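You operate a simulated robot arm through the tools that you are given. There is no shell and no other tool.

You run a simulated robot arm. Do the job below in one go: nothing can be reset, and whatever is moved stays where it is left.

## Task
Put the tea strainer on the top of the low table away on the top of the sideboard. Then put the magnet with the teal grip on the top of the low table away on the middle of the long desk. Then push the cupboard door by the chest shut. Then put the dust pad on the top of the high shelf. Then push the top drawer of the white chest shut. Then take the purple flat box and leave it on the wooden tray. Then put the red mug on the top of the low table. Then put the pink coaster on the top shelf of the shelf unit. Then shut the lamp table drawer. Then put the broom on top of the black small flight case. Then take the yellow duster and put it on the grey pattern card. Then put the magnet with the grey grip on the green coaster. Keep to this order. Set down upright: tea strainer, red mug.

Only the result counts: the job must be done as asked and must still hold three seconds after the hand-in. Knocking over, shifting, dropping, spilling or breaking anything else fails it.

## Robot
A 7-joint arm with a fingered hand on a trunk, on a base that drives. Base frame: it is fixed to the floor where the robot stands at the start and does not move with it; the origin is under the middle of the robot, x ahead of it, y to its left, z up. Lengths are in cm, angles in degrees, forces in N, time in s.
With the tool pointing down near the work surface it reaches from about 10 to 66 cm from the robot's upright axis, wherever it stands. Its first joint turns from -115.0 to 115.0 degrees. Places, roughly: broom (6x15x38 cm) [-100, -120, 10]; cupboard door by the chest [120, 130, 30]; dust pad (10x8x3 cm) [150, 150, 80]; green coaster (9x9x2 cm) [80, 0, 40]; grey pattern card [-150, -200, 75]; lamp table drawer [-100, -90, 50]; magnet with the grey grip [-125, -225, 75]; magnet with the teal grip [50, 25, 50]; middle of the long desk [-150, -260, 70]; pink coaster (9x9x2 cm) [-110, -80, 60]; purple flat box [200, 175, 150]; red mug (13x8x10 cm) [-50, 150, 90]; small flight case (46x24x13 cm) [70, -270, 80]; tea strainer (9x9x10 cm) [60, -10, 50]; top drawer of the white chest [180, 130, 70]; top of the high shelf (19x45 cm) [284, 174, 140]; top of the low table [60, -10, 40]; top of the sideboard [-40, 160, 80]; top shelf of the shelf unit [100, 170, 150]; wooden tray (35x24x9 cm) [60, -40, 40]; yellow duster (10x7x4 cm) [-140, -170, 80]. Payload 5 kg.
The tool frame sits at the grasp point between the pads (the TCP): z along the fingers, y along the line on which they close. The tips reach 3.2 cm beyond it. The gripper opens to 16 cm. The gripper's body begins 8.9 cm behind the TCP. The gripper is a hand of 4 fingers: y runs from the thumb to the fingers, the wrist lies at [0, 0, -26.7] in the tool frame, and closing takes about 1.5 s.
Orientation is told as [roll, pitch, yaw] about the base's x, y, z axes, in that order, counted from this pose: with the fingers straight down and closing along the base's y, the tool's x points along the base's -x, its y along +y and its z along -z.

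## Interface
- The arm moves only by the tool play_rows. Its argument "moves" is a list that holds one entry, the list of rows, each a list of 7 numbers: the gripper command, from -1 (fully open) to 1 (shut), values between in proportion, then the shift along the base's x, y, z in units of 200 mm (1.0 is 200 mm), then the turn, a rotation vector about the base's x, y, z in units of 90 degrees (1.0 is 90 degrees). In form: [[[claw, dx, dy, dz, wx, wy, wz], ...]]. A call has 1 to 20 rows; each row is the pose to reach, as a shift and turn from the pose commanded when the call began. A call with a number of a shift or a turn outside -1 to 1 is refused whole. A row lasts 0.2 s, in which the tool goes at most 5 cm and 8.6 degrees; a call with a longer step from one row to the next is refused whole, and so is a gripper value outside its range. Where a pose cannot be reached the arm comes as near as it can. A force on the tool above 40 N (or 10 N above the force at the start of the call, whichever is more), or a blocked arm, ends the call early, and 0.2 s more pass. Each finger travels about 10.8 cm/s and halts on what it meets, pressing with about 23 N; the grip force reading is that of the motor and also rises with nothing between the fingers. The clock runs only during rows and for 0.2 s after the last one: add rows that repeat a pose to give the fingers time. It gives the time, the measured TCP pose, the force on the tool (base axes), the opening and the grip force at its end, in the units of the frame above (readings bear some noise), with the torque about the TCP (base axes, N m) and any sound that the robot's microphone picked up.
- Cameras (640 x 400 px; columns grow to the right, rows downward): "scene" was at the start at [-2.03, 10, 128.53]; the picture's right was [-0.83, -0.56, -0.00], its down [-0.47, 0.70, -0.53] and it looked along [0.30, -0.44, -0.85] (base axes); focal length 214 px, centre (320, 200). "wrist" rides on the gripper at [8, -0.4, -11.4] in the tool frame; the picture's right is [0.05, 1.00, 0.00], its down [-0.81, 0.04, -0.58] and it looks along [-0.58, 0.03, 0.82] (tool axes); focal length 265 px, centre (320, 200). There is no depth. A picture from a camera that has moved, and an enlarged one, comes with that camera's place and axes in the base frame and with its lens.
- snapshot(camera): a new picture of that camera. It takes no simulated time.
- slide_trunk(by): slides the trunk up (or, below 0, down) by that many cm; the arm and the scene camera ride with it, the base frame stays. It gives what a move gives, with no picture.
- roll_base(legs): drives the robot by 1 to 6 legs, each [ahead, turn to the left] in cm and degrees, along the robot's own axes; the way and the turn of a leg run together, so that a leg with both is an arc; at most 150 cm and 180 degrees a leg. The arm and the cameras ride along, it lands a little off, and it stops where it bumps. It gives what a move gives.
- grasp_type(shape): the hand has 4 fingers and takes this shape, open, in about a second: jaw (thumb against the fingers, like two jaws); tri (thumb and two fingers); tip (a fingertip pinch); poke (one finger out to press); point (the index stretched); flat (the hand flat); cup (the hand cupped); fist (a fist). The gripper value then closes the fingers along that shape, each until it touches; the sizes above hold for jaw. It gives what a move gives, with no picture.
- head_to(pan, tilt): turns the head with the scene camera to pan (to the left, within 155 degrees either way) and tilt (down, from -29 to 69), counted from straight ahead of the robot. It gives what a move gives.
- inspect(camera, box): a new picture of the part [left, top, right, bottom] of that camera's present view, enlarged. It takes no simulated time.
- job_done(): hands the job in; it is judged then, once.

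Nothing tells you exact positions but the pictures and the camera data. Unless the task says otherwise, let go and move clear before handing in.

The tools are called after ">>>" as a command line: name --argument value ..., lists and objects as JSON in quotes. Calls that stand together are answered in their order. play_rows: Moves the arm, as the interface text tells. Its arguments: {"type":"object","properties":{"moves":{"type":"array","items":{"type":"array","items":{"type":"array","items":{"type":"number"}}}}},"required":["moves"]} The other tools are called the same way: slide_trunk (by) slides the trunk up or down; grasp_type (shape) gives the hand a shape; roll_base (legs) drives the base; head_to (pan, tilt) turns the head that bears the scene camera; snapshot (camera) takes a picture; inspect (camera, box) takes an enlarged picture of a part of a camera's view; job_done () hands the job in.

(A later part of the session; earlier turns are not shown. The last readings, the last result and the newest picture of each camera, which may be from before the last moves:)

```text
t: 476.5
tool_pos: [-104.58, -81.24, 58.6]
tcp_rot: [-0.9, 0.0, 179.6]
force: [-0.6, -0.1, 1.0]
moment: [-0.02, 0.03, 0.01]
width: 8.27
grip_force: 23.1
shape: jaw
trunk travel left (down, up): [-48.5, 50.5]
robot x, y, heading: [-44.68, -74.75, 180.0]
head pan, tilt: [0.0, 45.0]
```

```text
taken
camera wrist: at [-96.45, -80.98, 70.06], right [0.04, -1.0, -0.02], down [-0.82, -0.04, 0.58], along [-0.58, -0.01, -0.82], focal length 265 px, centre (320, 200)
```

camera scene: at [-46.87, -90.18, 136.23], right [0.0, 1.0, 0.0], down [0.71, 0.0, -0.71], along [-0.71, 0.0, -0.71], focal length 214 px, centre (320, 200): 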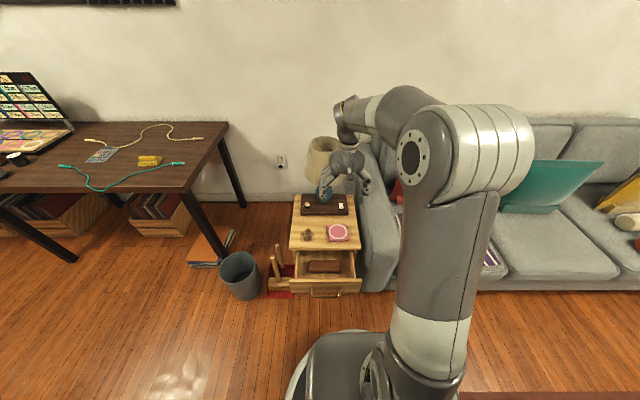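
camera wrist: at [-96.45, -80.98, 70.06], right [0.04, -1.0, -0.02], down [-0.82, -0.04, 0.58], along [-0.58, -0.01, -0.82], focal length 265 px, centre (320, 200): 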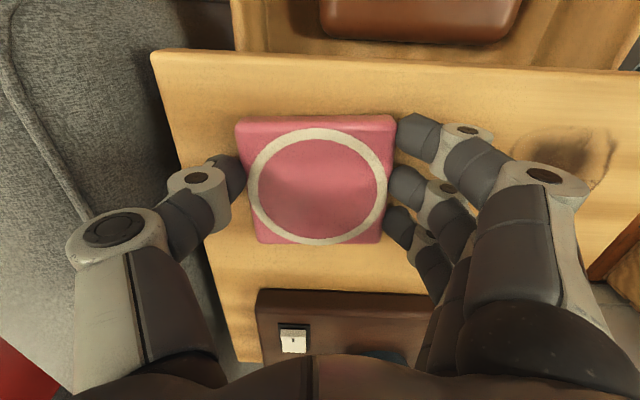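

Firm grip again. I lift, tuck the arm, and drive to the shelf unit.

>>> play_rows --moves '[[[1, 0, 0, 0.04, 0, 0, 0], [1, 0.02, 0, 0.15, 0, 0, 0], [1, 0.06, 0, 0.35, 0, 0, 0], [1, 0.15, 0, 0.55, 0, 0, 0], [1, 0.3, 0, 0.7, 0, 0, 0], [1, 0.5, 0.05, 0.8, 0, 0, 0], [1, 0.7, 0.1, 0.9, 0, 0, 0], [1, 0.9, 0.15, 0.95, 0, 0, 0]]]'

>>> roll_base --legs '[[0, -101], [150, 0], [7.5, 0], [0, -77], [112, 0], [0, 88]]'

>>> slide_trunk --by 40

>>> slide_trunk --by 10

>>> head_to --pan 0 --tilt 25

>>> snapshot --camera "scene"

>>> snapshot --camera "wrist"

```text
t: 478.3
tool_pos: [-86.49, -78.15, 77.77]
tcp_rot: [-0.9, 0.0, 179.6]
force: [0.1, -0.1, -1.3]
moment: [0.03, 0.0, -0.01]
width: 8.25
grip_force: 23.1
shape: jaw
trunk travel left (down, up): [-48.5, 50.5]
robot x, y, heading: [-44.94, -74.61, 179.8]
head pan, tilt: [0.0, 45.0]
```

```text
t: 503.0
tool_pos: [93.13, 126.21, 77.71]
tcp_rot: [-0.9, 0.0, 90.5]
force: [-0.1, 0.6, -1.2]
moment: [-0.02, -0.01, 0.0]
width: 8.26
grip_force: 22.7
shape: jaw
trunk travel left (down, up): [-48.5, 50.5]
robot x, y, heading: [97.87, 84.56, 90.9]
head pan, tilt: [0.0, 45.0]
```

```text
t: 506.8
tool_pos: [93.3, 126.18, 117.59]
tcp_rot: [-0.9, 0.1, 90.5]
force: [-0.2, -0.5, -1.7]
moment: [-0.02, 0.01, -0.01]
width: 8.25
grip_force: 22.1
shape: jaw
trunk travel left (down, up): [-88.5, 10.5]
robot x, y, heading: [97.72, 84.79, 90.9]
head pan, tilt: [0.0, 45.0]
```

```text
t: 508.1
tool_pos: [93.11, 126.26, 127.71]
tcp_rot: [-1.0, 0.0, 90.6]
force: [0.1, -0.3, -0.7]
moment: [-0.01, -0.02, 0.01]
width: 8.27
grip_force: 22.9
shape: jaw
trunk travel left (down, up): [-98.5, 0.5]
robot x, y, heading: [97.61, 84.47, 91.0]
head pan, tilt: [0.0, 45.0]
```

```text
t: 509.0
tool_pos: [93.09, 126.26, 127.75]
tcp_rot: [-0.9, 0.0, 90.5]
force: [0.1, -0.6, -0.3]
moment: [-0.01, 0.01, -0.01]
width: 8.25
grip_force: 23.0
shape: jaw
trunk travel left (down, up): [-98.5, 0.5]
robot x, y, heading: [97.58, 84.63, 91.2]
head pan, tilt: [0.0, 25.0]
```

```text
taken
camera scene: at [81.99, 87.61, 189.27], right [1.0, 0.02, 0.0], down [0.01, -0.42, -0.91], along [-0.02, 0.91, -0.42], focal length 214 px, centre (320, 200)
```

scene: 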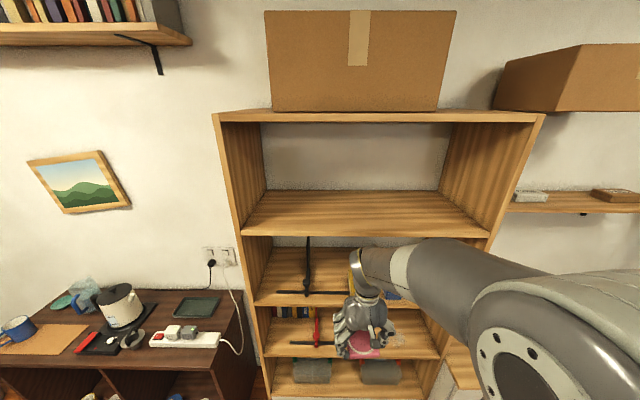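

```text
taken
camera wrist: at [93.52, 118.23, 139.04], right [-1.0, -0.06, -0.02], down [-0.06, 0.81, 0.58], along [-0.02, 0.58, -0.82], focal length 265 px, centre (320, 200)
```

wrist: 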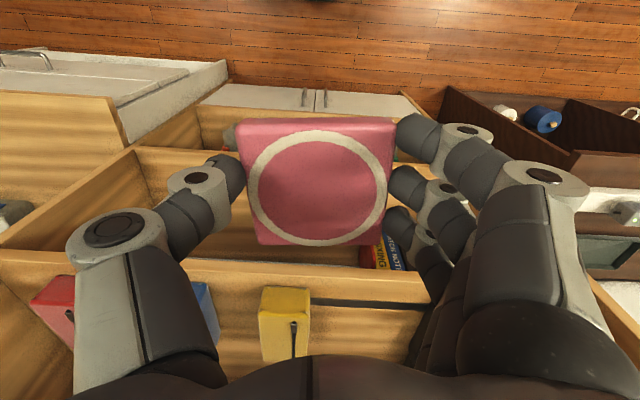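

The top shelf (z≈150) is empty, with the board above at z≈184. I raise the hand in front of it, then pitch 25° forward.

>>> play_rows --moves '[[[1, 0, 0.05, 0.2, 0, 0, 0], [1, 0, 0.12, 0.4, 0, 0, 0], [1, 0, 0.2, 0.6, 0, 0, 0], [1, 0, 0.3, 0.8, 0, 0, 0], [1, 0, 0.4, 1.0, 0, 0, 0]]]'

>>> play_rows --moves '[[[1, 0, 0.05, 0.2, 0, 0, 0], [1, 0, 0.12, 0.4, 0, 0, 0], [1, 0, 0.18, 0.6, 0, 0, 0], [1, 0, 0.18, 0.7, 0.07, 0, 0], [1, 0, 0.18, 0.7, 0.14, 0, 0], [1, 0, 0.18, 0.7, 0.21, 0, 0], [1, 0, 0.18, 0.7, 0.278, 0, 0]]]'

>>> snapshot --camera "scene"

>>> snapshot --camera "wrist"

```text
t: 510.2
tool_pos: [93.15, 134.22, 147.69]
tcp_rot: [-1.0, 0.0, 90.6]
force: [0.2, -0.2, -1.3]
moment: [-0.02, 0.0, 0.01]
width: 8.28
grip_force: 23.2
shape: jaw
trunk travel left (down, up): [-98.5, 0.5]
robot x, y, heading: [97.71, 84.91, 90.8]
head pan, tilt: [0.0, 25.0]
```

```text
t: 511.8
tool_pos: [93.15, 137.76, 161.65]
tcp_rot: [-1.1, -25.1, 90.6]
force: [-0.2, -0.6, 0.0]
moment: [0.01, -0.04, 0.0]
width: 8.27
grip_force: 23.3
shape: jaw
trunk travel left (down, up): [-98.5, 0.5]
robot x, y, heading: [97.69, 84.65, 90.9]
head pan, tilt: [0.0, 25.0]
```

```text
taken
camera scene: at [82.0, 87.45, 189.29], right [1.0, 0.02, 0.0], down [0.01, -0.42, -0.91], along [-0.02, 0.91, -0.42], focal length 214 px, centre (320, 200)
```

scene: 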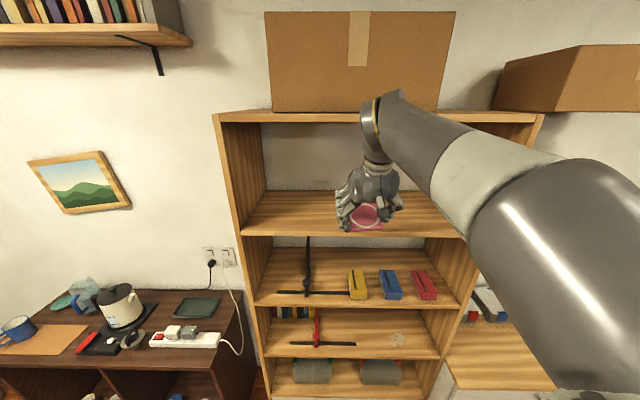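

```text
taken
camera wrist: at [93.52, 125.63, 168.59], right [-1.0, -0.05, -0.04], down [-0.06, 0.49, 0.87], along [-0.02, 0.87, -0.49], focal length 265 px, centre (320, 200)
```

wrist: 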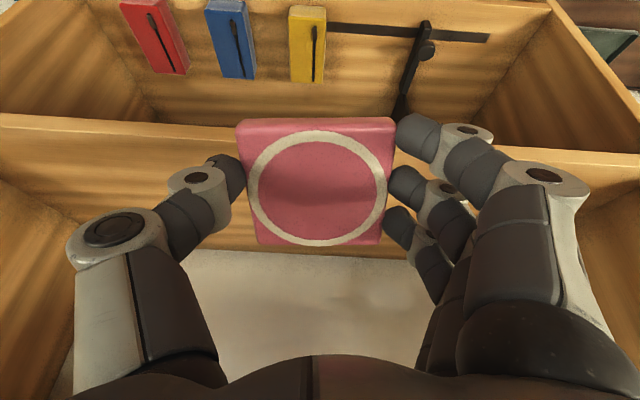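

>>> roll_base --legs '[[8, 0]]'

>>> play_rows --moves '[[[1, 0.02, 0.1, -0.05, 0, 0, 0], [1, 0.04, 0.2, -0.12, 0, 0, 0], [1, 0.05, 0.22, -0.2, 0, 0, 0]]]'

>>> snapshot --camera "scene"

>>> snapshot --camera "wrist"

```text
t: 512.8
tool_pos: [92.95, 146.07, 161.58]
tcp_rot: [-1.2, -24.9, 90.7]
force: [-0.2, 0.8, -1.2]
moment: [-0.07, 0.0, -0.02]
width: 8.26
grip_force: 23.2
shape: jaw
trunk travel left (down, up): [-98.5, 0.5]
robot x, y, heading: [97.43, 92.42, 91.0]
head pan, tilt: [0.0, 25.0]
```

```text
t: 513.6
tool_pos: [93.86, 150.08, 157.67]
tcp_rot: [-1.1, -24.9, 90.7]
force: [0.7, 0.0, -1.0]
moment: [0.02, 0.02, 0.0]
width: 8.21
grip_force: 23.0
shape: jaw
trunk travel left (down, up): [-98.5, 0.5]
robot x, y, heading: [97.19, 92.46, 90.8]
head pan, tilt: [0.0, 25.0]
```

```text
taken
camera scene: at [81.86, 95.55, 189.29], right [1.0, 0.02, 0.0], down [0.01, -0.42, -0.91], along [-0.02, 0.91, -0.42], focal length 214 px, centre (320, 200)
```

scene: 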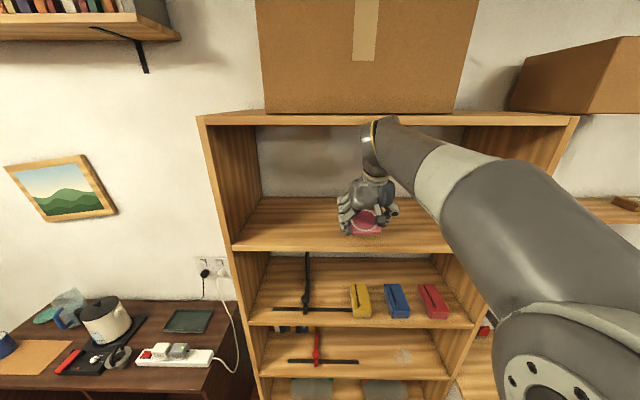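

```text
taken
camera wrist: at [94.37, 138.16, 164.56], right [-1.0, -0.05, -0.04], down [-0.06, 0.49, 0.87], along [-0.02, 0.87, -0.5], focal length 265 px, centre (320, 200)
```

wrist: 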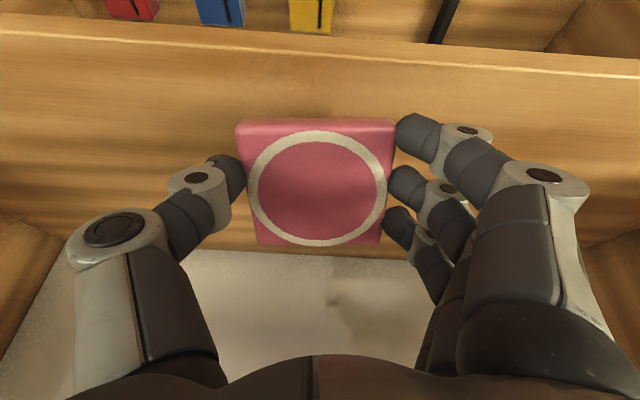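

Aligned just inside the shelf's front. I lower until the coaster's near edge touches.

>>> play_rows --moves '[[[1, 0, 0.02, -0.03, 0, 0, 0], [1, 0, 0.03, -0.05, 0, 0, 0]]]'

>>> play_rows --moves '[[[1, 0, 0, -0.02, 0, 0, 0], [1, 0, 0, -0.025, 0, 0, 0]]]'

>>> play_rows --moves '[[[1, 0, 0, -0.02, 0, 0, 0], [1, 0, 0, -0.02, 0, 0, 0]]]'

```text
t: 514.2
tool_pos: [94.07, 150.88, 156.68]
tcp_rot: [-1.3, -25.0, 90.6]
force: [0.1, -0.1, -1.6]
moment: [-0.03, 0.02, 0.02]
width: 8.27
grip_force: 23.3
shape: jaw
trunk travel left (down, up): [-98.5, 0.5]
robot x, y, heading: [97.69, 92.64, 91.1]
head pan, tilt: [0.0, 25.0]
```

```text
t: 514.8
tool_pos: [93.86, 150.94, 156.09]
tcp_rot: [-1.2, -25.0, 90.7]
force: [0.4, 0.1, -0.4]
moment: [-0.02, 0.04, 0.01]
width: 8.25
grip_force: 23.1
shape: jaw
trunk travel left (down, up): [-98.5, 0.5]
robot x, y, heading: [97.3, 92.38, 90.9]
head pan, tilt: [0.0, 25.0]
```

```text
t: 515.4
tool_pos: [93.96, 150.79, 155.85]
tcp_rot: [-1.2, -25.1, 90.7]
force: [0.2, -0.2, -0.3]
moment: [0.01, -0.02, 0.01]
width: 8.23
grip_force: 22.3
shape: jaw
trunk travel left (down, up): [-98.5, 0.5]
robot x, y, heading: [97.51, 92.38, 90.9]
head pan, tilt: [0.0, 25.0]
```

>>> play_rows --moves '[[[1, 0, 0, -0.02, 0, 0, 0], [1, 0, 0, -0.025, 0, 0, 0]]]'

>>> play_rows --moves '[[[1, 0, 0, -0.02, 0, 0, 0], [1, 0, 0, -0.02, 0, 0, 0]]]'

>>> snapshot --camera "wrist"

```text
t: 516.0
tool_pos: [94.01, 150.78, 155.27]
tcp_rot: [-1.2, -25.0, 90.7]
force: [0.1, -0.2, -1.3]
moment: [-0.01, 0.01, 0.0]
width: 8.27
grip_force: 22.9
shape: jaw
trunk travel left (down, up): [-98.5, 0.5]
robot x, y, heading: [97.78, 92.33, 91.2]
head pan, tilt: [0.0, 25.0]
```

```text
t: 516.6
tool_pos: [94.01, 150.74, 154.88]
tcp_rot: [-1.3, -25.0, 90.8]
force: [-0.3, -0.2, -1.7]
moment: [-0.03, 0.01, 0.02]
width: 8.28
grip_force: 23.7
shape: jaw
trunk travel left (down, up): [-98.5, 0.5]
robot x, y, heading: [97.37, 92.55, 91.0]
head pan, tilt: [0.0, 25.0]
```

```text
taken
camera wrist: at [94.37, 138.81, 161.76], right [-1.0, -0.05, -0.04], down [-0.06, 0.49, 0.87], along [-0.02, 0.87, -0.5], focal length 265 px, centre (320, 200)
```

wrist: 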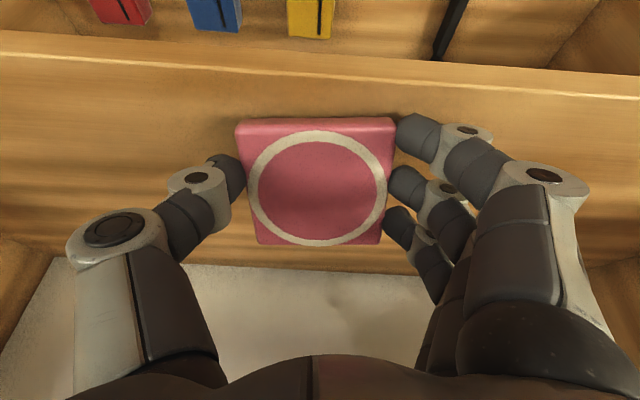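

>>> play_rows --moves '[[[1, 0, 0, -0.025, 0, 0, 0], [1, 0, 0, -0.03, 0, 0, 0]]]'

>>> play_rows --moves '[[[1, 0, 0, -0.02, 0, 0, 0], [1, 0, 0, -0.02, 0, 0, 0]]]'

```text
t: 517.2
tool_pos: [94.0, 150.85, 154.6]
tcp_rot: [-1.2, -25.3, 90.8]
force: [0.2, 6.2, 21.9]
moment: [-0.17, 0.99, -0.28]
width: 8.22
grip_force: 23.5
shape: jaw
trunk travel left (down, up): [-98.5, 0.5]
robot x, y, heading: [97.19, 92.97, 90.9]
head pan, tilt: [0.0, 25.0]
```

```text
t: 517.7
tool_pos: [94.01, 150.95, 154.57]
tcp_rot: [-1.1, -25.8, 90.6]
force: [-0.2, -1.3, 14.5]
moment: [-0.37, 0.64, 0.08]
width: 8.23
grip_force: 23.3
shape: jaw
trunk travel left (down, up): [-98.5, 0.5]
robot x, y, heading: [97.62, 92.72, 91.0]
head pan, tilt: [0.0, 25.0]
stopped in row 2: the force on the tool passed its limit at 42 N (the readings are from after the stop); the commanded pose is now the measured one
```

Edge and fingertips touch the shelf. I release slowly so the coaster settles flat.

>>> play_rows --moves '[[[0.0, 0, 0, 0.01, 0, 0, 0], [-0.05, 0, 0, 0.01, 0, 0, 0], [-0.1, 0, 0, 0.01, 0, 0, 0], [-0.15, 0, 0, 0.01, 0, 0, 0], [-0.2, 0, 0, 0.01, 0, 0, 0], [-0.3, 0, 0, 0.01, 0, 0, 0], [-0.4, 0, 0, 0.01, 0, 0, 0], [-0.4, 0, 0, 0.01, 0, 0, 0]]]'

>>> snapshot --camera "wrist"

>>> inspect --camera "scene" --box '[240, 110, 480, 270]'

```text
t: 519.5
tool_pos: [94.05, 150.98, 154.72]
tcp_rot: [-1.1, -25.6, 90.6]
force: [5.4, 1.2, 15.1]
moment: [-0.21, 0.67, 0.03]
width: 10.81
grip_force: 0.0
shape: jaw
trunk travel left (down, up): [-98.5, 0.5]
robot x, y, heading: [97.58, 92.55, 91.0]
head pan, tilt: [0.0, 25.0]
```

```text
taken
camera wrist: at [94.51, 138.82, 161.38], right [-1.0, -0.05, -0.04], down [-0.06, 0.48, 0.87], along [-0.02, 0.87, -0.49], focal length 265 px, centre (320, 200)
```

wrist: 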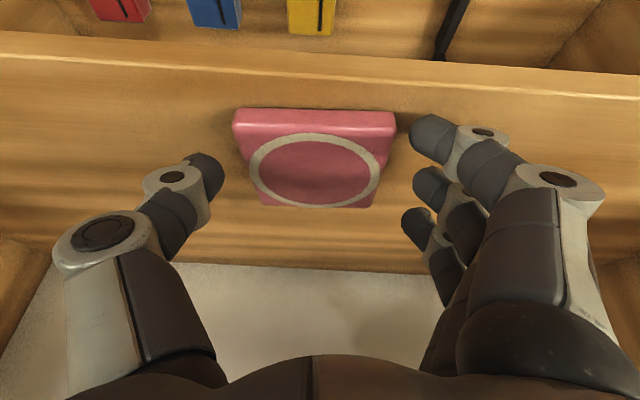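

```text
2.50 times, centred on (360, 190) of scene
camera zoom: at [82.02, 95.51, 189.31], right [1.0, 0.02, 0.0], down [0.01, -0.42, -0.91], along [-0.02, 0.91, -0.42], focal length 536 px, centre (220, 225)
```

zoom: 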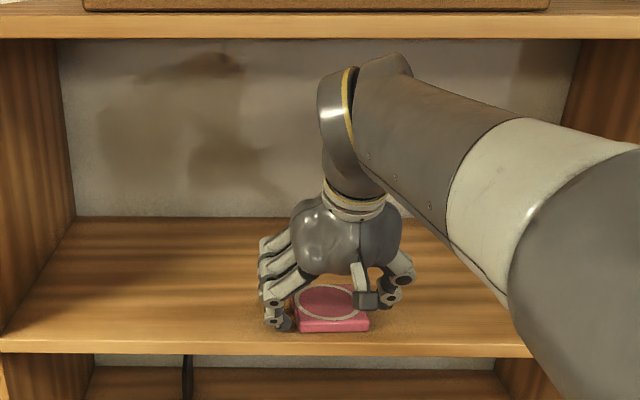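

The coaster lies flat on the top shelf. I withdraw up and back.

>>> play_rows --moves '[[[-0.4, 0, 0, 0.06, 0, 0, 0], [-0.4, 0, -0.03, 0.15, 0, 0, 0], [-0.4, 0, -0.15, 0.2, 0, 0, 0], [-0.4, 0, -0.35, 0.2, 0, 0, 0], [-0.4, 0, -0.55, 0.2, 0, 0, 0], [-0.4, 0, -0.75, 0.2, 0, 0, 0]]]'

>>> roll_base --legs '[[-18, 0]]'

>>> snapshot --camera "scene"

```text
t: 520.9
tool_pos: [93.95, 141.11, 158.47]
tcp_rot: [-1.0, -25.5, 90.6]
force: [-1.8, 0.4, -0.2]
moment: [-0.01, 0.01, 0.04]
width: 11.17
grip_force: 0.1
shape: jaw
out of reach, approached as far as the arm can: row 5, 6
trunk travel left (down, up): [-98.5, 0.5]
robot x, y, heading: [97.47, 92.51, 90.9]
head pan, tilt: [0.0, 25.0]
```

```text
t: 522.4
tool_pos: [94.33, 122.83, 158.39]
tcp_rot: [-1.1, -25.6, 90.6]
force: [-0.8, -0.7, -0.1]
moment: [0.04, -0.01, 0.01]
width: 11.15
grip_force: 0.1
shape: jaw
trunk travel left (down, up): [-98.5, 0.5]
robot x, y, heading: [97.66, 74.97, 90.7]
head pan, tilt: [0.0, 25.0]
```

```text
taken
camera scene: at [82.16, 77.52, 189.29], right [1.0, 0.02, 0.0], down [0.01, -0.42, -0.91], along [-0.01, 0.91, -0.42], focal length 214 px, centre (320, 200)
```

scene: 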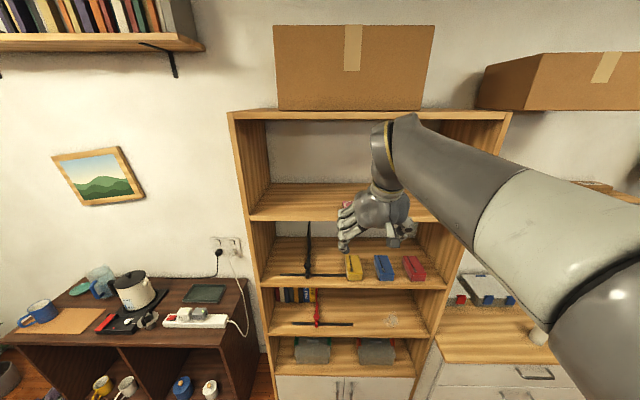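

Next the lamp-table drawer. I drive back to the lamp table.

>>> roll_base --legs '[[0, 87.3], [112, 0], [0, 84], [150, 0], [21, 0], [0, -81.5]]'

>>> slide_trunk --by -40

>>> slide_trunk --by -35

>>> head_to --pan 5 --tilt 45

>>> snapshot --camera "scene"

>>> snapshot --camera "wrist"

```text
t: 547.2
tool_pos: [-80.19, -97.98, 158.52]
tcp_rot: [-1.1, -25.6, -177.9]
force: [0.5, 0.1, -0.1]
moment: [0.01, 0.01, 0.02]
width: 11.17
grip_force: 0.0
shape: jaw
trunk travel left (down, up): [-98.5, 0.5]
robot x, y, heading: [-32.26, -93.29, -177.8]
head pan, tilt: [0.0, 25.0]
```

```text
t: 551.0
tool_pos: [-80.45, -98.0, 117.86]
tcp_rot: [-1.2, -24.7, -177.9]
force: [-0.1, -0.2, -0.9]
moment: [-0.03, 0.0, 0.0]
width: 11.18
grip_force: 0.0
shape: jaw
trunk travel left (down, up): [-58.5, 40.5]
robot x, y, heading: [-31.96, -93.35, -177.6]
head pan, tilt: [0.0, 25.0]
```

```text
t: 553.2
tool_pos: [-74.19, -96.97, 80.29]
tcp_rot: [-3.1, -6.1, -177.6]
force: [-0.3, 0.6, -0.2]
moment: [-0.04, -0.06, 0.01]
width: 11.15
grip_force: 0.1
shape: jaw
trunk travel left (down, up): [-36.1, 62.9]
robot x, y, heading: [-32.03, -93.33, -177.8]
head pan, tilt: [0.0, 25.0]
stopped: the arm was blocked; the commanded pose is now the measured one
```

```text
t: 554.1
tool_pos: [-74.06, -96.99, 80.7]
tcp_rot: [-3.1, -5.9, -177.5]
force: [0.0, -0.2, -0.1]
moment: [0.01, -0.01, 0.0]
width: 11.18
grip_force: 0.1
shape: jaw
trunk travel left (down, up): [-36.1, 62.9]
robot x, y, heading: [-31.74, -93.2, -177.7]
head pan, tilt: [5.0, 45.0]
```

```text
taken
camera scene: at [-33.23, -109.69, 123.97], right [-0.13, 0.99, 0.0], down [0.7, 0.09, -0.71], along [-0.7, -0.09, -0.71], focal length 214 px, centre (320, 200)
```

scene: 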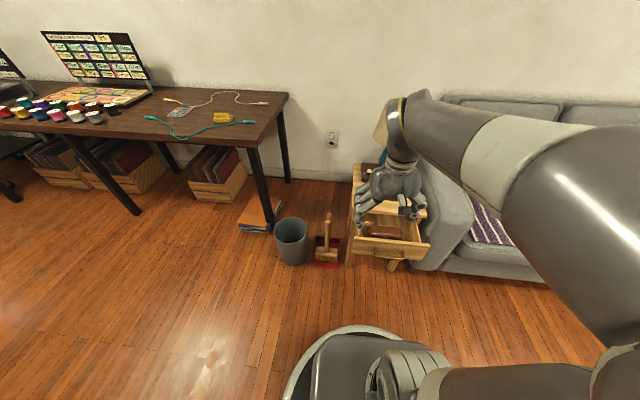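

```text
taken
camera wrist: at [-64.84, -96.84, 91.15], right [0.09, -0.99, -0.06], down [-0.75, -0.11, 0.66], along [-0.66, -0.01, -0.75], focal length 265 px, centre (320, 200)
```

wrist: 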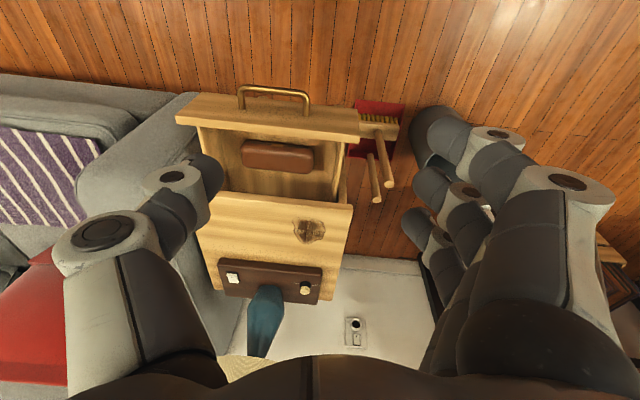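

The slide stopped at an arm limit, harmlessly. I back up 15 cm, extend the closed hand, and pitch it forward to push the drawer front right of its handle (y≈-97.5).

>>> roll_base --legs '[[-15, 0]]'

>>> play_rows --moves '[[[0, -0.2, 0, 0, 0, 0, 0], [1, -0.4, 0, 0, 0, 0, 0], [1, -0.6, 0, 0, 0, 0, 0], [1, -0.8, 0, 0, 0, 0.05, 0], [1, -0.9, 0, 0, 0, 0.12, 0], [1, -0.9, 0, 0, 0, 0.2, 0], [1, -0.9, 0, 0, 0, 0.28, 0], [1, -0.9, 0, 0, 0, 0.36, 0], [1, -0.9, 0, 0, 0, 0.44, 0], [1, -0.9, 0, 0, 0, 0.5, 0]]]'

>>> snapshot --camera "scene"

```text
t: 555.4
tool_pos: [-59.18, -96.49, 80.59]
tcp_rot: [-3.2, -6.0, -177.4]
force: [-0.2, 0.0, -0.1]
moment: [0.02, -0.03, -0.02]
width: 11.15
grip_force: 0.2
shape: jaw
trunk travel left (down, up): [-36.1, 62.9]
robot x, y, heading: [-17.08, -92.47, -177.7]
head pan, tilt: [5.0, 45.0]
```

```text
t: 557.6
tool_pos: [-77.22, -96.46, 80.67]
tcp_rot: [-5.9, -51.0, -176.0]
force: [-0.3, -0.3, -0.1]
moment: [0.02, 0.0, -0.02]
width: 0.0
grip_force: 22.7
shape: jaw
trunk travel left (down, up): [-36.1, 62.9]
robot x, y, heading: [-17.19, -92.82, -177.6]
head pan, tilt: [5.0, 45.0]
```

```text
taken
camera scene: at [-18.22, -109.06, 123.84], right [-0.13, 0.99, 0.0], down [0.7, 0.09, -0.71], along [-0.7, -0.09, -0.71], focal length 214 px, centre (320, 200)
```

scene: 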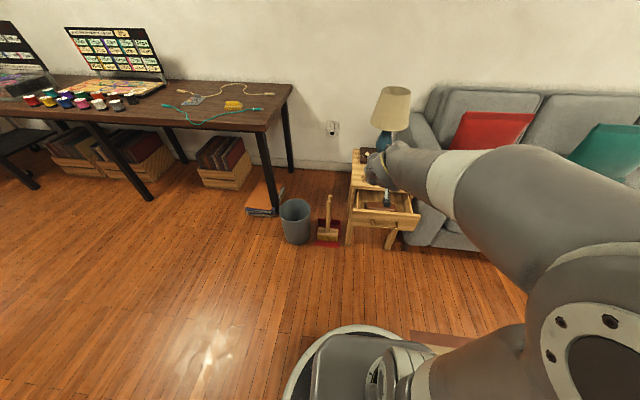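

>>> play_rows --moves '[[[1, 0.1, -0.03, 0, 0, 0, 0], [1, 0.15, -0.05, 0, 0, 0, 0]]]'

>>> slide_trunk --by -31

>>> snapshot --camera "scene"

>>> snapshot --camera "wrist"

```text
t: 558.2
tool_pos: [-74.01, -97.28, 80.49]
tcp_rot: [-5.8, -50.6, -176.2]
force: [0.4, -0.5, -0.4]
moment: [-0.03, -0.03, -0.02]
width: 0.02
grip_force: 23.1
shape: jaw
trunk travel left (down, up): [-36.1, 62.9]
robot x, y, heading: [-16.75, -92.49, -177.7]
head pan, tilt: [5.0, 45.0]
```

```text
t: 561.3
tool_pos: [-74.45, -97.37, 48.57]
tcp_rot: [-5.8, -49.9, -176.3]
force: [0.2, -0.5, 0.0]
moment: [-0.01, -0.01, -0.03]
width: 0.0
grip_force: 22.7
shape: jaw
trunk travel left (down, up): [-5.1, 93.9]
robot x, y, heading: [-16.93, -92.72, -177.6]
head pan, tilt: [5.0, 45.0]
```

```text
taken
camera scene: at [-18.86, -109.06, 92.78], right [-0.13, 0.99, 0.0], down [0.71, 0.09, -0.7], along [-0.7, -0.09, -0.71], focal length 214 px, centre (320, 200)
```

scene: 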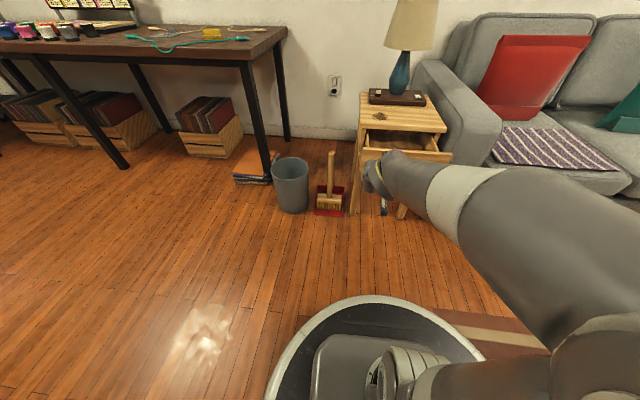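

```text
taken
camera wrist: at [-60.51, -97.13, 49.78], right [0.02, -0.99, -0.1], down [-0.08, -0.11, 0.99], along [-1.0, -0.01, -0.08], focal length 265 px, centre (320, 200)
```

wrist: 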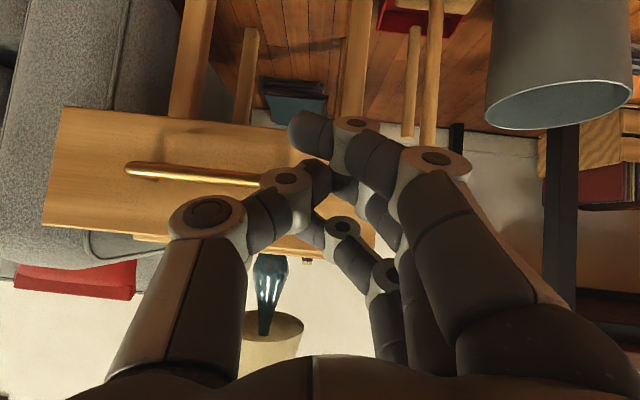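

Fingertips face the panel between handle and right end. I push in.

>>> play_rows --moves '[[[1, -0.1, 0, 0, 0, 0, 0], [1, -0.2, 0, 0, 0, 0, 0], [1, -0.3, 0, 0, 0, 0, 0], [1, -0.4, 0, 0, 0, 0, 0], [1, -0.5, 0, 0, 0, 0, 0], [1, -0.6, 0, 0, 0, 0, 0], [1, -0.7, 0, 0, 0, 0, 0], [1, -0.8, 0, 0, 0, 0, 0], [1, -0.9, 0, 0, 0, 0, 0], [1, -1.0, 0, 0, 0, 0, 0]]]'

>>> inspect --camera "scene" --box '[260, 60, 500, 240]'

>>> snapshot --camera "wrist"

```text
t: 563.5
tool_pos: [-93.98, -97.36, 49.73]
tcp_rot: [-6.0, -51.0, -176.1]
force: [1.7, -0.4, -0.1]
moment: [0.01, -0.03, -0.04]
width: 0.01
grip_force: 22.8
shape: jaw
trunk travel left (down, up): [-5.1, 93.9]
robot x, y, heading: [-16.87, -92.44, -177.5]
head pan, tilt: [5.0, 45.0]
```

```text
2.22 times, centred on (380, 150) of scene
camera zoom: at [-18.2, -109.06, 92.84], right [-0.13, 0.99, 0.0], down [0.7, 0.09, -0.71], along [-0.7, -0.09, -0.71], focal length 477 px, centre (187, 311)
```

zoom: 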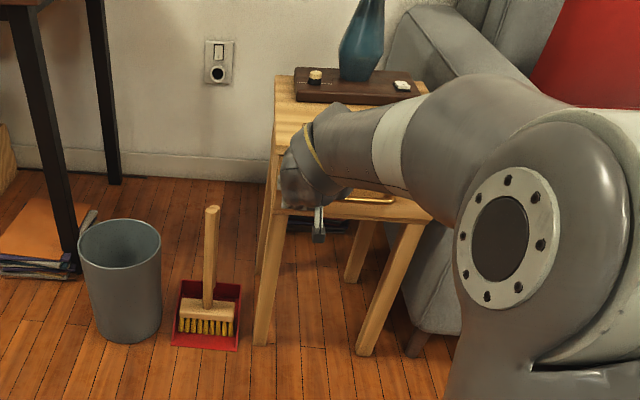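

```text
taken
camera wrist: at [-80.13, -97.11, 50.61], right [0.02, -0.99, -0.11], down [-0.06, -0.11, 0.99], along [-1.0, -0.01, -0.06], focal length 265 px, centre (320, 200)
```

wrist: 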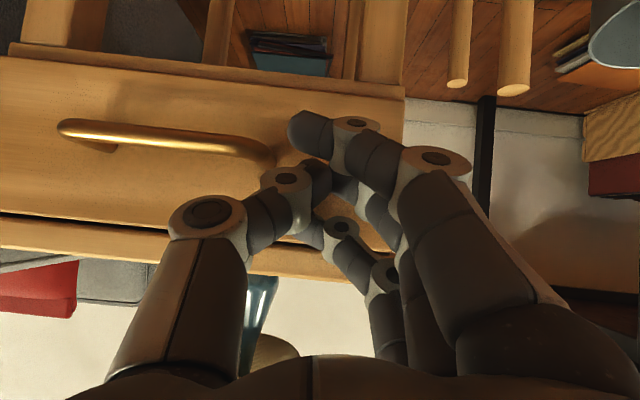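

Nearly there. I push the last few centimetres until it stops.

>>> play_rows --moves '[[[1, -0.06, 0, 0, 0, 0, 0], [1, -0.12, 0, 0, 0, 0, 0], [1, -0.18, 0, 0, 0, 0, 0], [1, -0.24, 0, 0, 0, 0, 0], [1, -0.3, 0, 0, 0, 0, 0]]]'

>>> snapshot --camera "wrist"

>>> inspect --camera "scene" --box '[260, 60, 500, 240]'

```text
t: 564.0
tool_pos: [-94.8, -98.11, 49.21]
tcp_rot: [-5.4, -50.3, -176.1]
force: [16.6, -1.5, 0.9]
moment: [0.06, 0.31, -0.28]
width: 0.0
grip_force: 23.0
shape: jaw
trunk travel left (down, up): [-5.1, 93.9]
robot x, y, heading: [-16.75, -92.69, -177.4]
head pan, tilt: [5.0, 45.0]
stopped in row 2: the force on the tool passed its limit at 50 N (the readings are from after the stop); the commanded pose is now the measured one
```

```text
taken
camera wrist: at [-80.82, -97.8, 50.21], right [0.03, -0.99, -0.1], down [-0.07, -0.1, 0.99], along [-1.0, -0.02, -0.08], focal length 265 px, centre (320, 200)
```

wrist: 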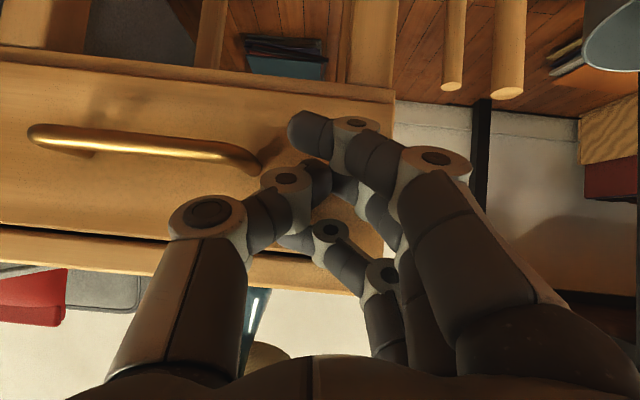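

```text
2.22 times, centred on (380, 150) of scene
camera zoom: at [-18.03, -109.07, 92.85], right [-0.13, 0.99, 0.0], down [0.7, 0.09, -0.71], along [-0.7, -0.09, -0.71], focal length 477 px, centre (187, 311)
```

zoom: 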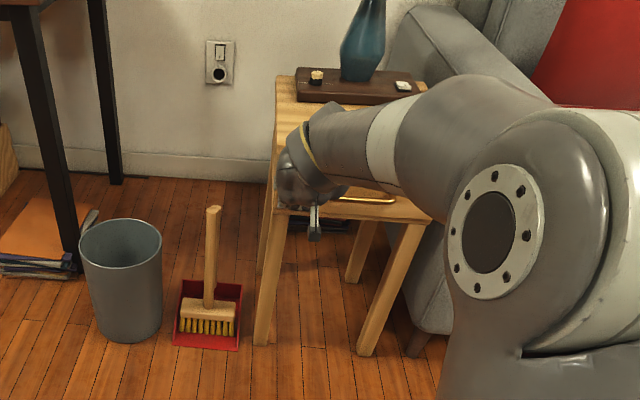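

Firm stop. I back the hand off and check the drawer.

>>> play_rows --moves '[[[1, 0.1, 0, 0, 0, 0, 0], [1, 0.3, 0, 0, 0, 0, 0], [1, 0.5, 0, 0.05, 0, 0, 0], [1, 0.7, 0, 0.1, 0, 0, 0], [1, 0.9, 0, 0.15, 0, 0, 0]]]'

>>> slide_trunk --by 30

>>> roll_base --legs '[[0, -20]]'

>>> head_to --pan 22 --tilt 40

>>> inspect --camera "scene" --box '[200, 80, 440, 280]'

>>> snapshot --camera "scene"

```text
t: 565.2
tool_pos: [-76.82, -98.05, 52.14]
tcp_rot: [-5.6, -50.4, -176.0]
force: [-0.1, -0.3, 0.3]
moment: [0.01, 0.05, -0.01]
width: 0.02
grip_force: 22.9
shape: jaw
trunk travel left (down, up): [-5.1, 93.9]
robot x, y, heading: [-17.12, -92.67, -177.6]
head pan, tilt: [5.0, 45.0]
```

```text
t: 568.2
tool_pos: [-76.8, -98.01, 82.13]
tcp_rot: [-5.7, -50.4, -176.0]
force: [0.1, 0.4, 0.8]
moment: [-0.01, -0.02, -0.04]
width: 0.02
grip_force: 22.5
shape: jaw
trunk travel left (down, up): [-35.1, 63.9]
robot x, y, heading: [-16.94, -92.65, -177.5]
head pan, tilt: [5.0, 45.0]
```

```text
t: 569.6
tool_pos: [-74.97, -77.11, 82.2]
tcp_rot: [-5.7, -50.4, 164.0]
force: [-0.4, -0.2, 0.2]
moment: [0.0, 0.02, 0.03]
width: 0.03
grip_force: 22.9
shape: jaw
trunk travel left (down, up): [-35.1, 63.9]
robot x, y, heading: [-16.85, -92.68, 162.3]
head pan, tilt: [5.0, 45.0]
```

```text
t: 570.5
tool_pos: [-75.0, -77.15, 82.14]
tcp_rot: [-5.5, -50.3, 163.8]
force: [0.7, 0.3, -0.4]
moment: [0.05, 0.0, 0.01]
width: 0.0
grip_force: 23.2
shape: jaw
trunk travel left (down, up): [-35.1, 63.9]
robot x, y, heading: [-16.98, -92.75, 162.3]
head pan, tilt: [22.0, 40.0]
```

```text
2.00 times, centred on (320, 180) of scene
camera zoom: at [-24.22, -110.01, 123.56], right [-0.08, 1.0, 0.0], down [0.64, 0.05, -0.77], along [-0.76, -0.06, -0.64], focal length 429 px, centre (320, 240)
```

zoom: 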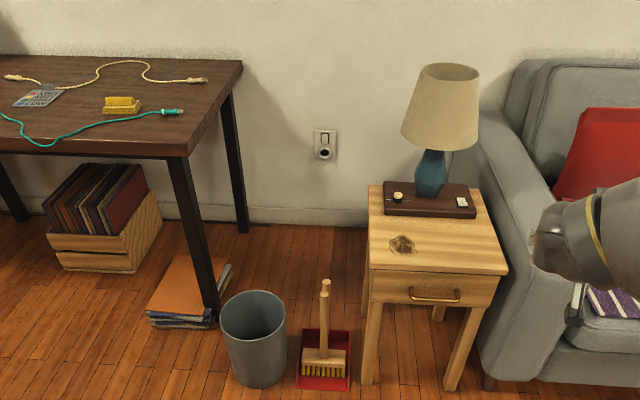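

```text
taken
camera scene: at [-24.22, -110.01, 123.56], right [-0.08, 1.0, 0.0], down [0.64, 0.05, -0.77], along [-0.76, -0.06, -0.64], focal length 214 px, centre (320, 200)
```

scene: 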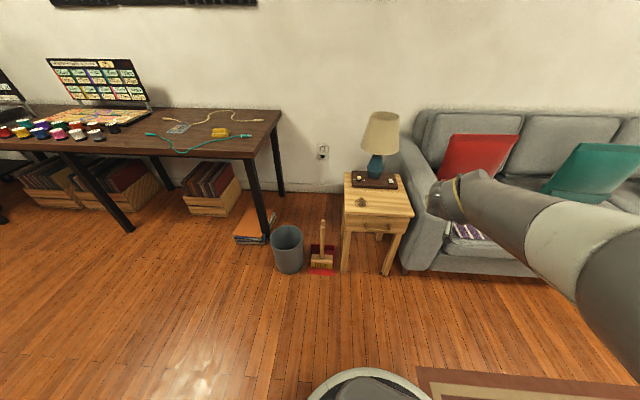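

The drawer is shut. Next the broom standing in its dustpan near (-105, -115). I'll grip its stick with a horizontal hand; first I reposition facing it and lower the trunk.

>>> roll_base --legs '[[0, 95], [23, 0], [0, -77.3]]'

>>> head_to --pan 8 --tilt 42

>>> inspect --camera "scene" --box '[200, 120, 440, 300]'

>>> snapshot --camera "scene"

```text
t: 579.5
tool_pos: [-82.26, -116.71, 81.96]
tcp_rot: [-5.6, -50.4, -179.5]
force: [0.6, 0.3, -0.8]
moment: [0.01, -0.01, -0.02]
width: 0.0
grip_force: 22.6
shape: jaw
trunk travel left (down, up): [-35.1, 63.9]
robot x, y, heading: [-22.23, -114.52, 178.9]
head pan, tilt: [22.0, 40.0]
```

```text
t: 580.3
tool_pos: [-82.22, -116.65, 82.06]
tcp_rot: [-5.7, -50.4, -179.5]
force: [-0.5, -0.3, -0.2]
moment: [0.01, -0.01, -0.05]
width: 0.0
grip_force: 23.4
shape: jaw
trunk travel left (down, up): [-35.1, 63.9]
robot x, y, heading: [-21.97, -115.01, 179.2]
head pan, tilt: [8.0, 42.0]
```

```text
2.22 times, centred on (320, 210) of scene
camera zoom: at [-24.48, -131.65, 123.27], right [-0.12, 0.99, 0.0], down [0.66, 0.08, -0.74], along [-0.74, -0.09, -0.67], focal length 477 px, centre (320, 178)
```

zoom: 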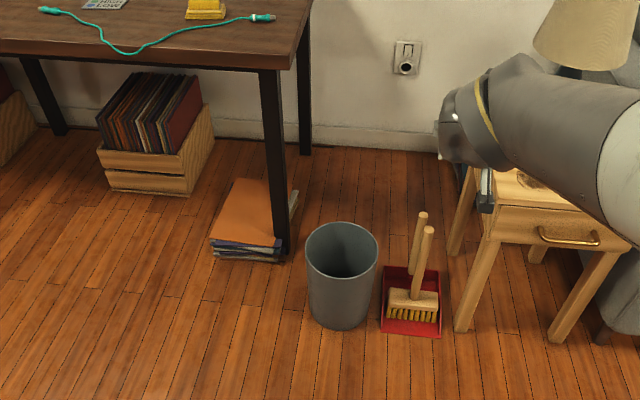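

```text
taken
camera scene: at [-24.48, -131.65, 123.27], right [-0.12, 0.99, 0.0], down [0.66, 0.08, -0.74], along [-0.74, -0.09, -0.67], focal length 214 px, centre (320, 200)
```

scene: 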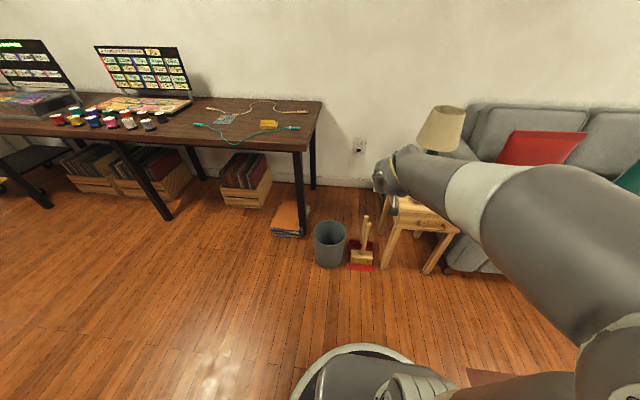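

I can distinguish the broom stick (x≈-102.7, y≈-115.2) from the dustpan's own stick ~10 cm behind it. I lower the trunk and turn the hand horizontal at z≈29.

>>> slide_trunk --by -33

>>> play_rows --moves '[[[0.5, 0, 0.01, -0.05, 0, 0.07, 0.012], [0, 0, 0.02, -0.12, 0, 0.14, 0.025], [0, 0, 0.03, -0.2, 0, 0.21, 0.037], [0, 0, 0.05, -0.3, 0, 0.28, 0.05], [0, 0, 0.06, -0.4, 0, 0.35, 0.062], [0, 0, 0.075, -0.5, 0, 0.433, 0.077]]]'

>>> snapshot --camera "wrist"

>>> snapshot --camera "scene"

```text
t: 583.5
tool_pos: [-82.24, -116.7, 49.16]
tcp_rot: [-5.6, -50.3, -179.5]
force: [0.3, 1.0, -0.6]
moment: [0.03, -0.01, 0.01]
width: 0.0
grip_force: 23.2
shape: jaw
trunk travel left (down, up): [-2.1, 96.9]
robot x, y, heading: [-22.32, -115.26, 178.9]
head pan, tilt: [8.0, 42.0]
```

```text
t: 585.1
tool_pos: [-84.58, -115.04, 43.13]
tcp_rot: [-111.0, -79.5, -67.9]
force: [0.4, -0.2, -0.6]
moment: [0.0, 0.01, 0.04]
width: 8.01
grip_force: 0.0
shape: jaw
out of reach, approached as far as the arm can: row 2, 4, 5, 6
trunk travel left (down, up): [-2.1, 96.9]
robot x, y, heading: [-22.18, -114.73, 179.2]
head pan, tilt: [8.0, 42.0]
stopped in row 6: the arm was blocked; the commanded pose is now the measured one
```

```text
taken
camera wrist: at [-73.73, -113.05, 34.63], right [0.01, -0.98, -0.22], down [0.63, -0.17, 0.76], along [-0.77, -0.15, 0.62], focal length 265 px, centre (320, 200)
```

wrist: 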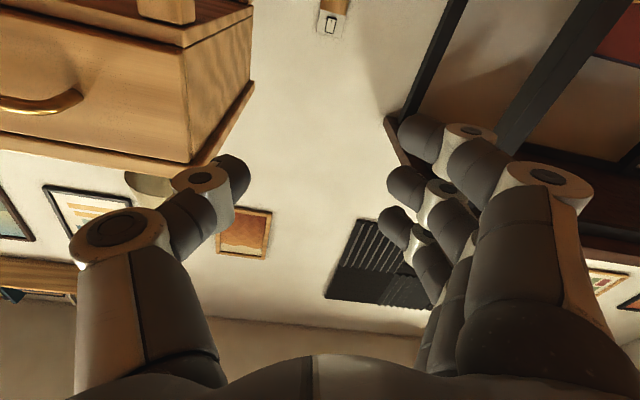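

```text
taken
camera scene: at [-24.47, -131.63, 90.28], right [-0.12, 0.99, 0.0], down [0.66, 0.08, -0.74], along [-0.74, -0.09, -0.67], focal length 214 px, centre (320, 200)
```

scene: 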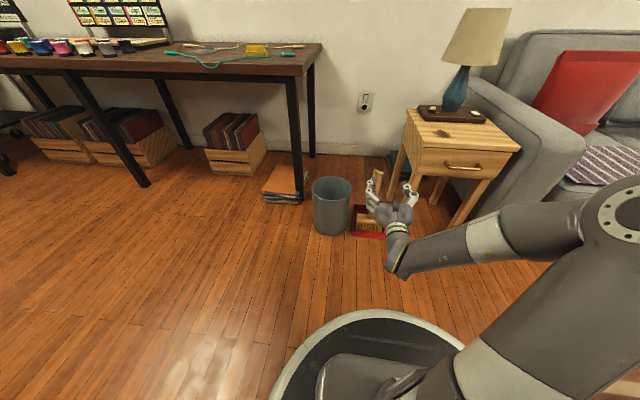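

Horizontal reach is limited this low, so I'll instead grip the stick's top from above with a vertical hand. I raise the trunk and turn the hand back down.

>>> slide_trunk --by 25

>>> play_rows --moves '[[[0, 0, 0, 0, 0, -0.08, 0], [0, 0, 0, 0, 0, -0.16, 0], [0, 0, 0, 0, 0, -0.24, 0], [0, 0, 0, 0, 0, -0.32, 0], [0, 0, 0, 0, 0, -0.4, 0], [0, 0, 0, 0, 0, -0.48, 0], [0, 0, 0, 0, 0, -0.56, 0], [0, 0, 0, 0, 0, -0.64, 0], [0, 0, 0, 0, 0, -0.72, 0], [0, 0, 0, 0, 0, -0.8, 0], [0, 0, 0, 0, 0, -0.88, 0], [0, 0, 0, 0, 0, -0.96, 0], [0, 0, 0, 0, 0, -1.0, 0]]]'

>>> snapshot --camera "wrist"

```text
t: 587.7
tool_pos: [-84.61, -115.04, 68.08]
tcp_rot: [-110.8, -79.5, -68.1]
force: [-1.0, -0.2, 0.1]
moment: [-0.01, -0.02, -0.02]
width: 8.03
grip_force: 0.1
shape: jaw
trunk travel left (down, up): [-27.1, 71.9]
robot x, y, heading: [-22.04, -115.04, 179.1]
head pan, tilt: [8.0, 42.0]
```

```text
t: 590.5
tool_pos: [-84.56, -115.26, 68.13]
tcp_rot: [0.7, -3.7, -170.2]
force: [0.7, -0.2, 0.1]
moment: [0.0, -0.03, 0.03]
width: 7.97
grip_force: 0.0
shape: jaw
out of reach, approached as far as the arm can: row 6, 7
trunk travel left (down, up): [-27.1, 71.9]
robot x, y, heading: [-21.98, -114.95, 179.0]
head pan, tilt: [8.0, 42.0]
```

```text
taken
camera wrist: at [-75.94, -113.05, 78.97], right [0.22, -0.98, 0.01], down [-0.76, -0.17, 0.63], along [-0.61, -0.15, -0.78], focal length 265 px, centre (320, 200)
```

wrist: 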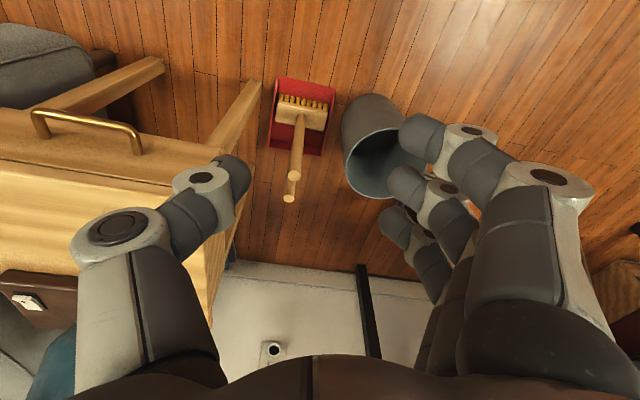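

Broom stick top confirmed at (-102.7, -115.1, 39), dustpan stick 10 cm behind. I square the hand and drive 22 cm closer, staying high.

>>> play_rows --moves '[[[0, 0.06, 0, 0.02, 0, -0.014, -0.036], [0, 0.12, 0, 0.04, 0, -0.028, -0.072], [0, 0.2, 0, 0.04, 0, -0.041, -0.109]]]'

>>> roll_base --legs '[[22, 0]]'

>>> snapshot --camera "wrist"

```text
t: 591.3
tool_pos: [-80.44, -115.12, 69.04]
tcp_rot: [0.9, -0.2, 180.0]
force: [0.1, -0.1, -0.4]
moment: [0.02, -0.01, -0.03]
width: 7.99
grip_force: 0.1
shape: jaw
trunk travel left (down, up): [-27.1, 71.9]
robot x, y, heading: [-21.98, -115.12, 179.0]
head pan, tilt: [8.0, 42.0]
```

```text
t: 593.0
tool_pos: [-102.51, -114.61, 69.0]
tcp_rot: [1.0, -0.1, 179.9]
force: [-0.3, 0.7, -0.2]
moment: [-0.04, -0.02, -0.06]
width: 7.99
grip_force: 0.1
shape: jaw
trunk travel left (down, up): [-27.1, 71.9]
robot x, y, heading: [-44.07, -114.77, 179.2]
head pan, tilt: [8.0, 42.0]
```

```text
taken
camera wrist: at [-94.35, -114.06, 80.33], right [0.05, -1.0, 0.02], down [-0.81, -0.03, 0.58], along [-0.58, -0.04, -0.81], focal length 265 px, centre (320, 200)
```

wrist: 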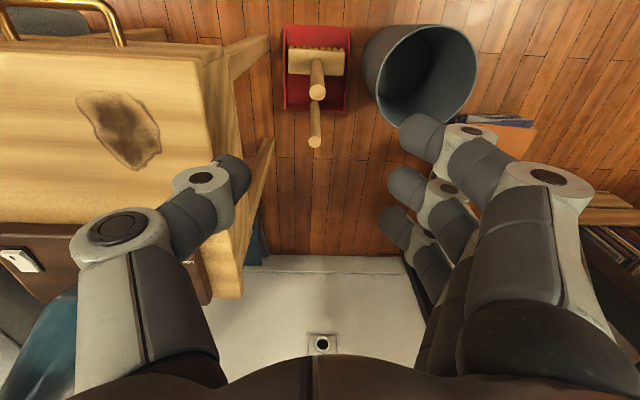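

Stick top refined to (-104.1, -114.7). I centre over it and descend to just above the top.

>>> play_rows --moves '[[[0, -0.04, -0.02, 0, 0, 0, 0], [0, -0.08, -0.03, -0.2, 0, 0, 0], [0, -0.08, -0.03, -0.4, 0, 0, 0], [0, -0.08, -0.03, -0.6, 0, 0, 0], [0, -0.08, -0.03, -0.8, 0, 0, 0], [0, -0.08, -0.03, -1.0, 0, 0, 0]]]'

>>> snapshot --camera "wrist"

>>> inspect --camera "scene" --box '[300, 120, 480, 260]'

```text
t: 594.4
tool_pos: [-104.21, -115.35, 49.06]
tcp_rot: [1.0, -0.3, 179.9]
force: [0.3, -0.1, 0.7]
moment: [0.0, 0.01, -0.01]
width: 8.02
grip_force: 0.1
shape: jaw
trunk travel left (down, up): [-27.1, 71.9]
robot x, y, heading: [-43.95, -114.45, 179.1]
head pan, tilt: [8.0, 42.0]
```

```text
taken
camera wrist: at [-96.06, -114.61, 60.29], right [0.05, -1.0, 0.02], down [-0.81, -0.03, 0.58], along [-0.58, -0.04, -0.81], focal length 265 px, centre (320, 200)
```

wrist: 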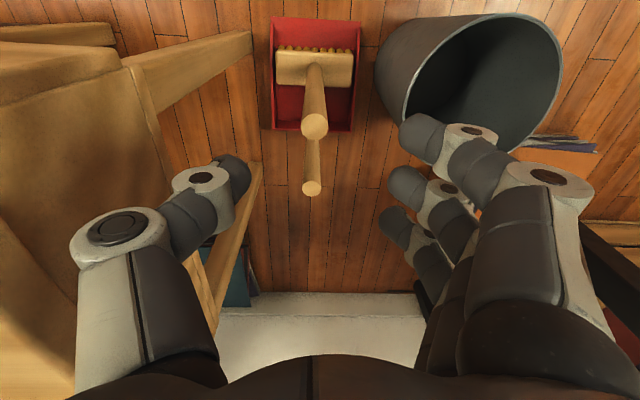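

```text
2.86 times, centred on (390, 190) of scene
camera zoom: at [-46.4, -131.3, 115.28], right [-0.12, 0.99, 0.0], down [0.66, 0.08, -0.74], along [-0.74, -0.09, -0.67], focal length 613 px, centre (120, 229)
```

zoom: 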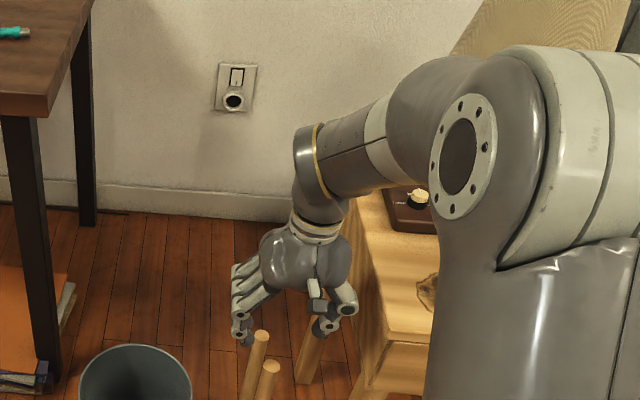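

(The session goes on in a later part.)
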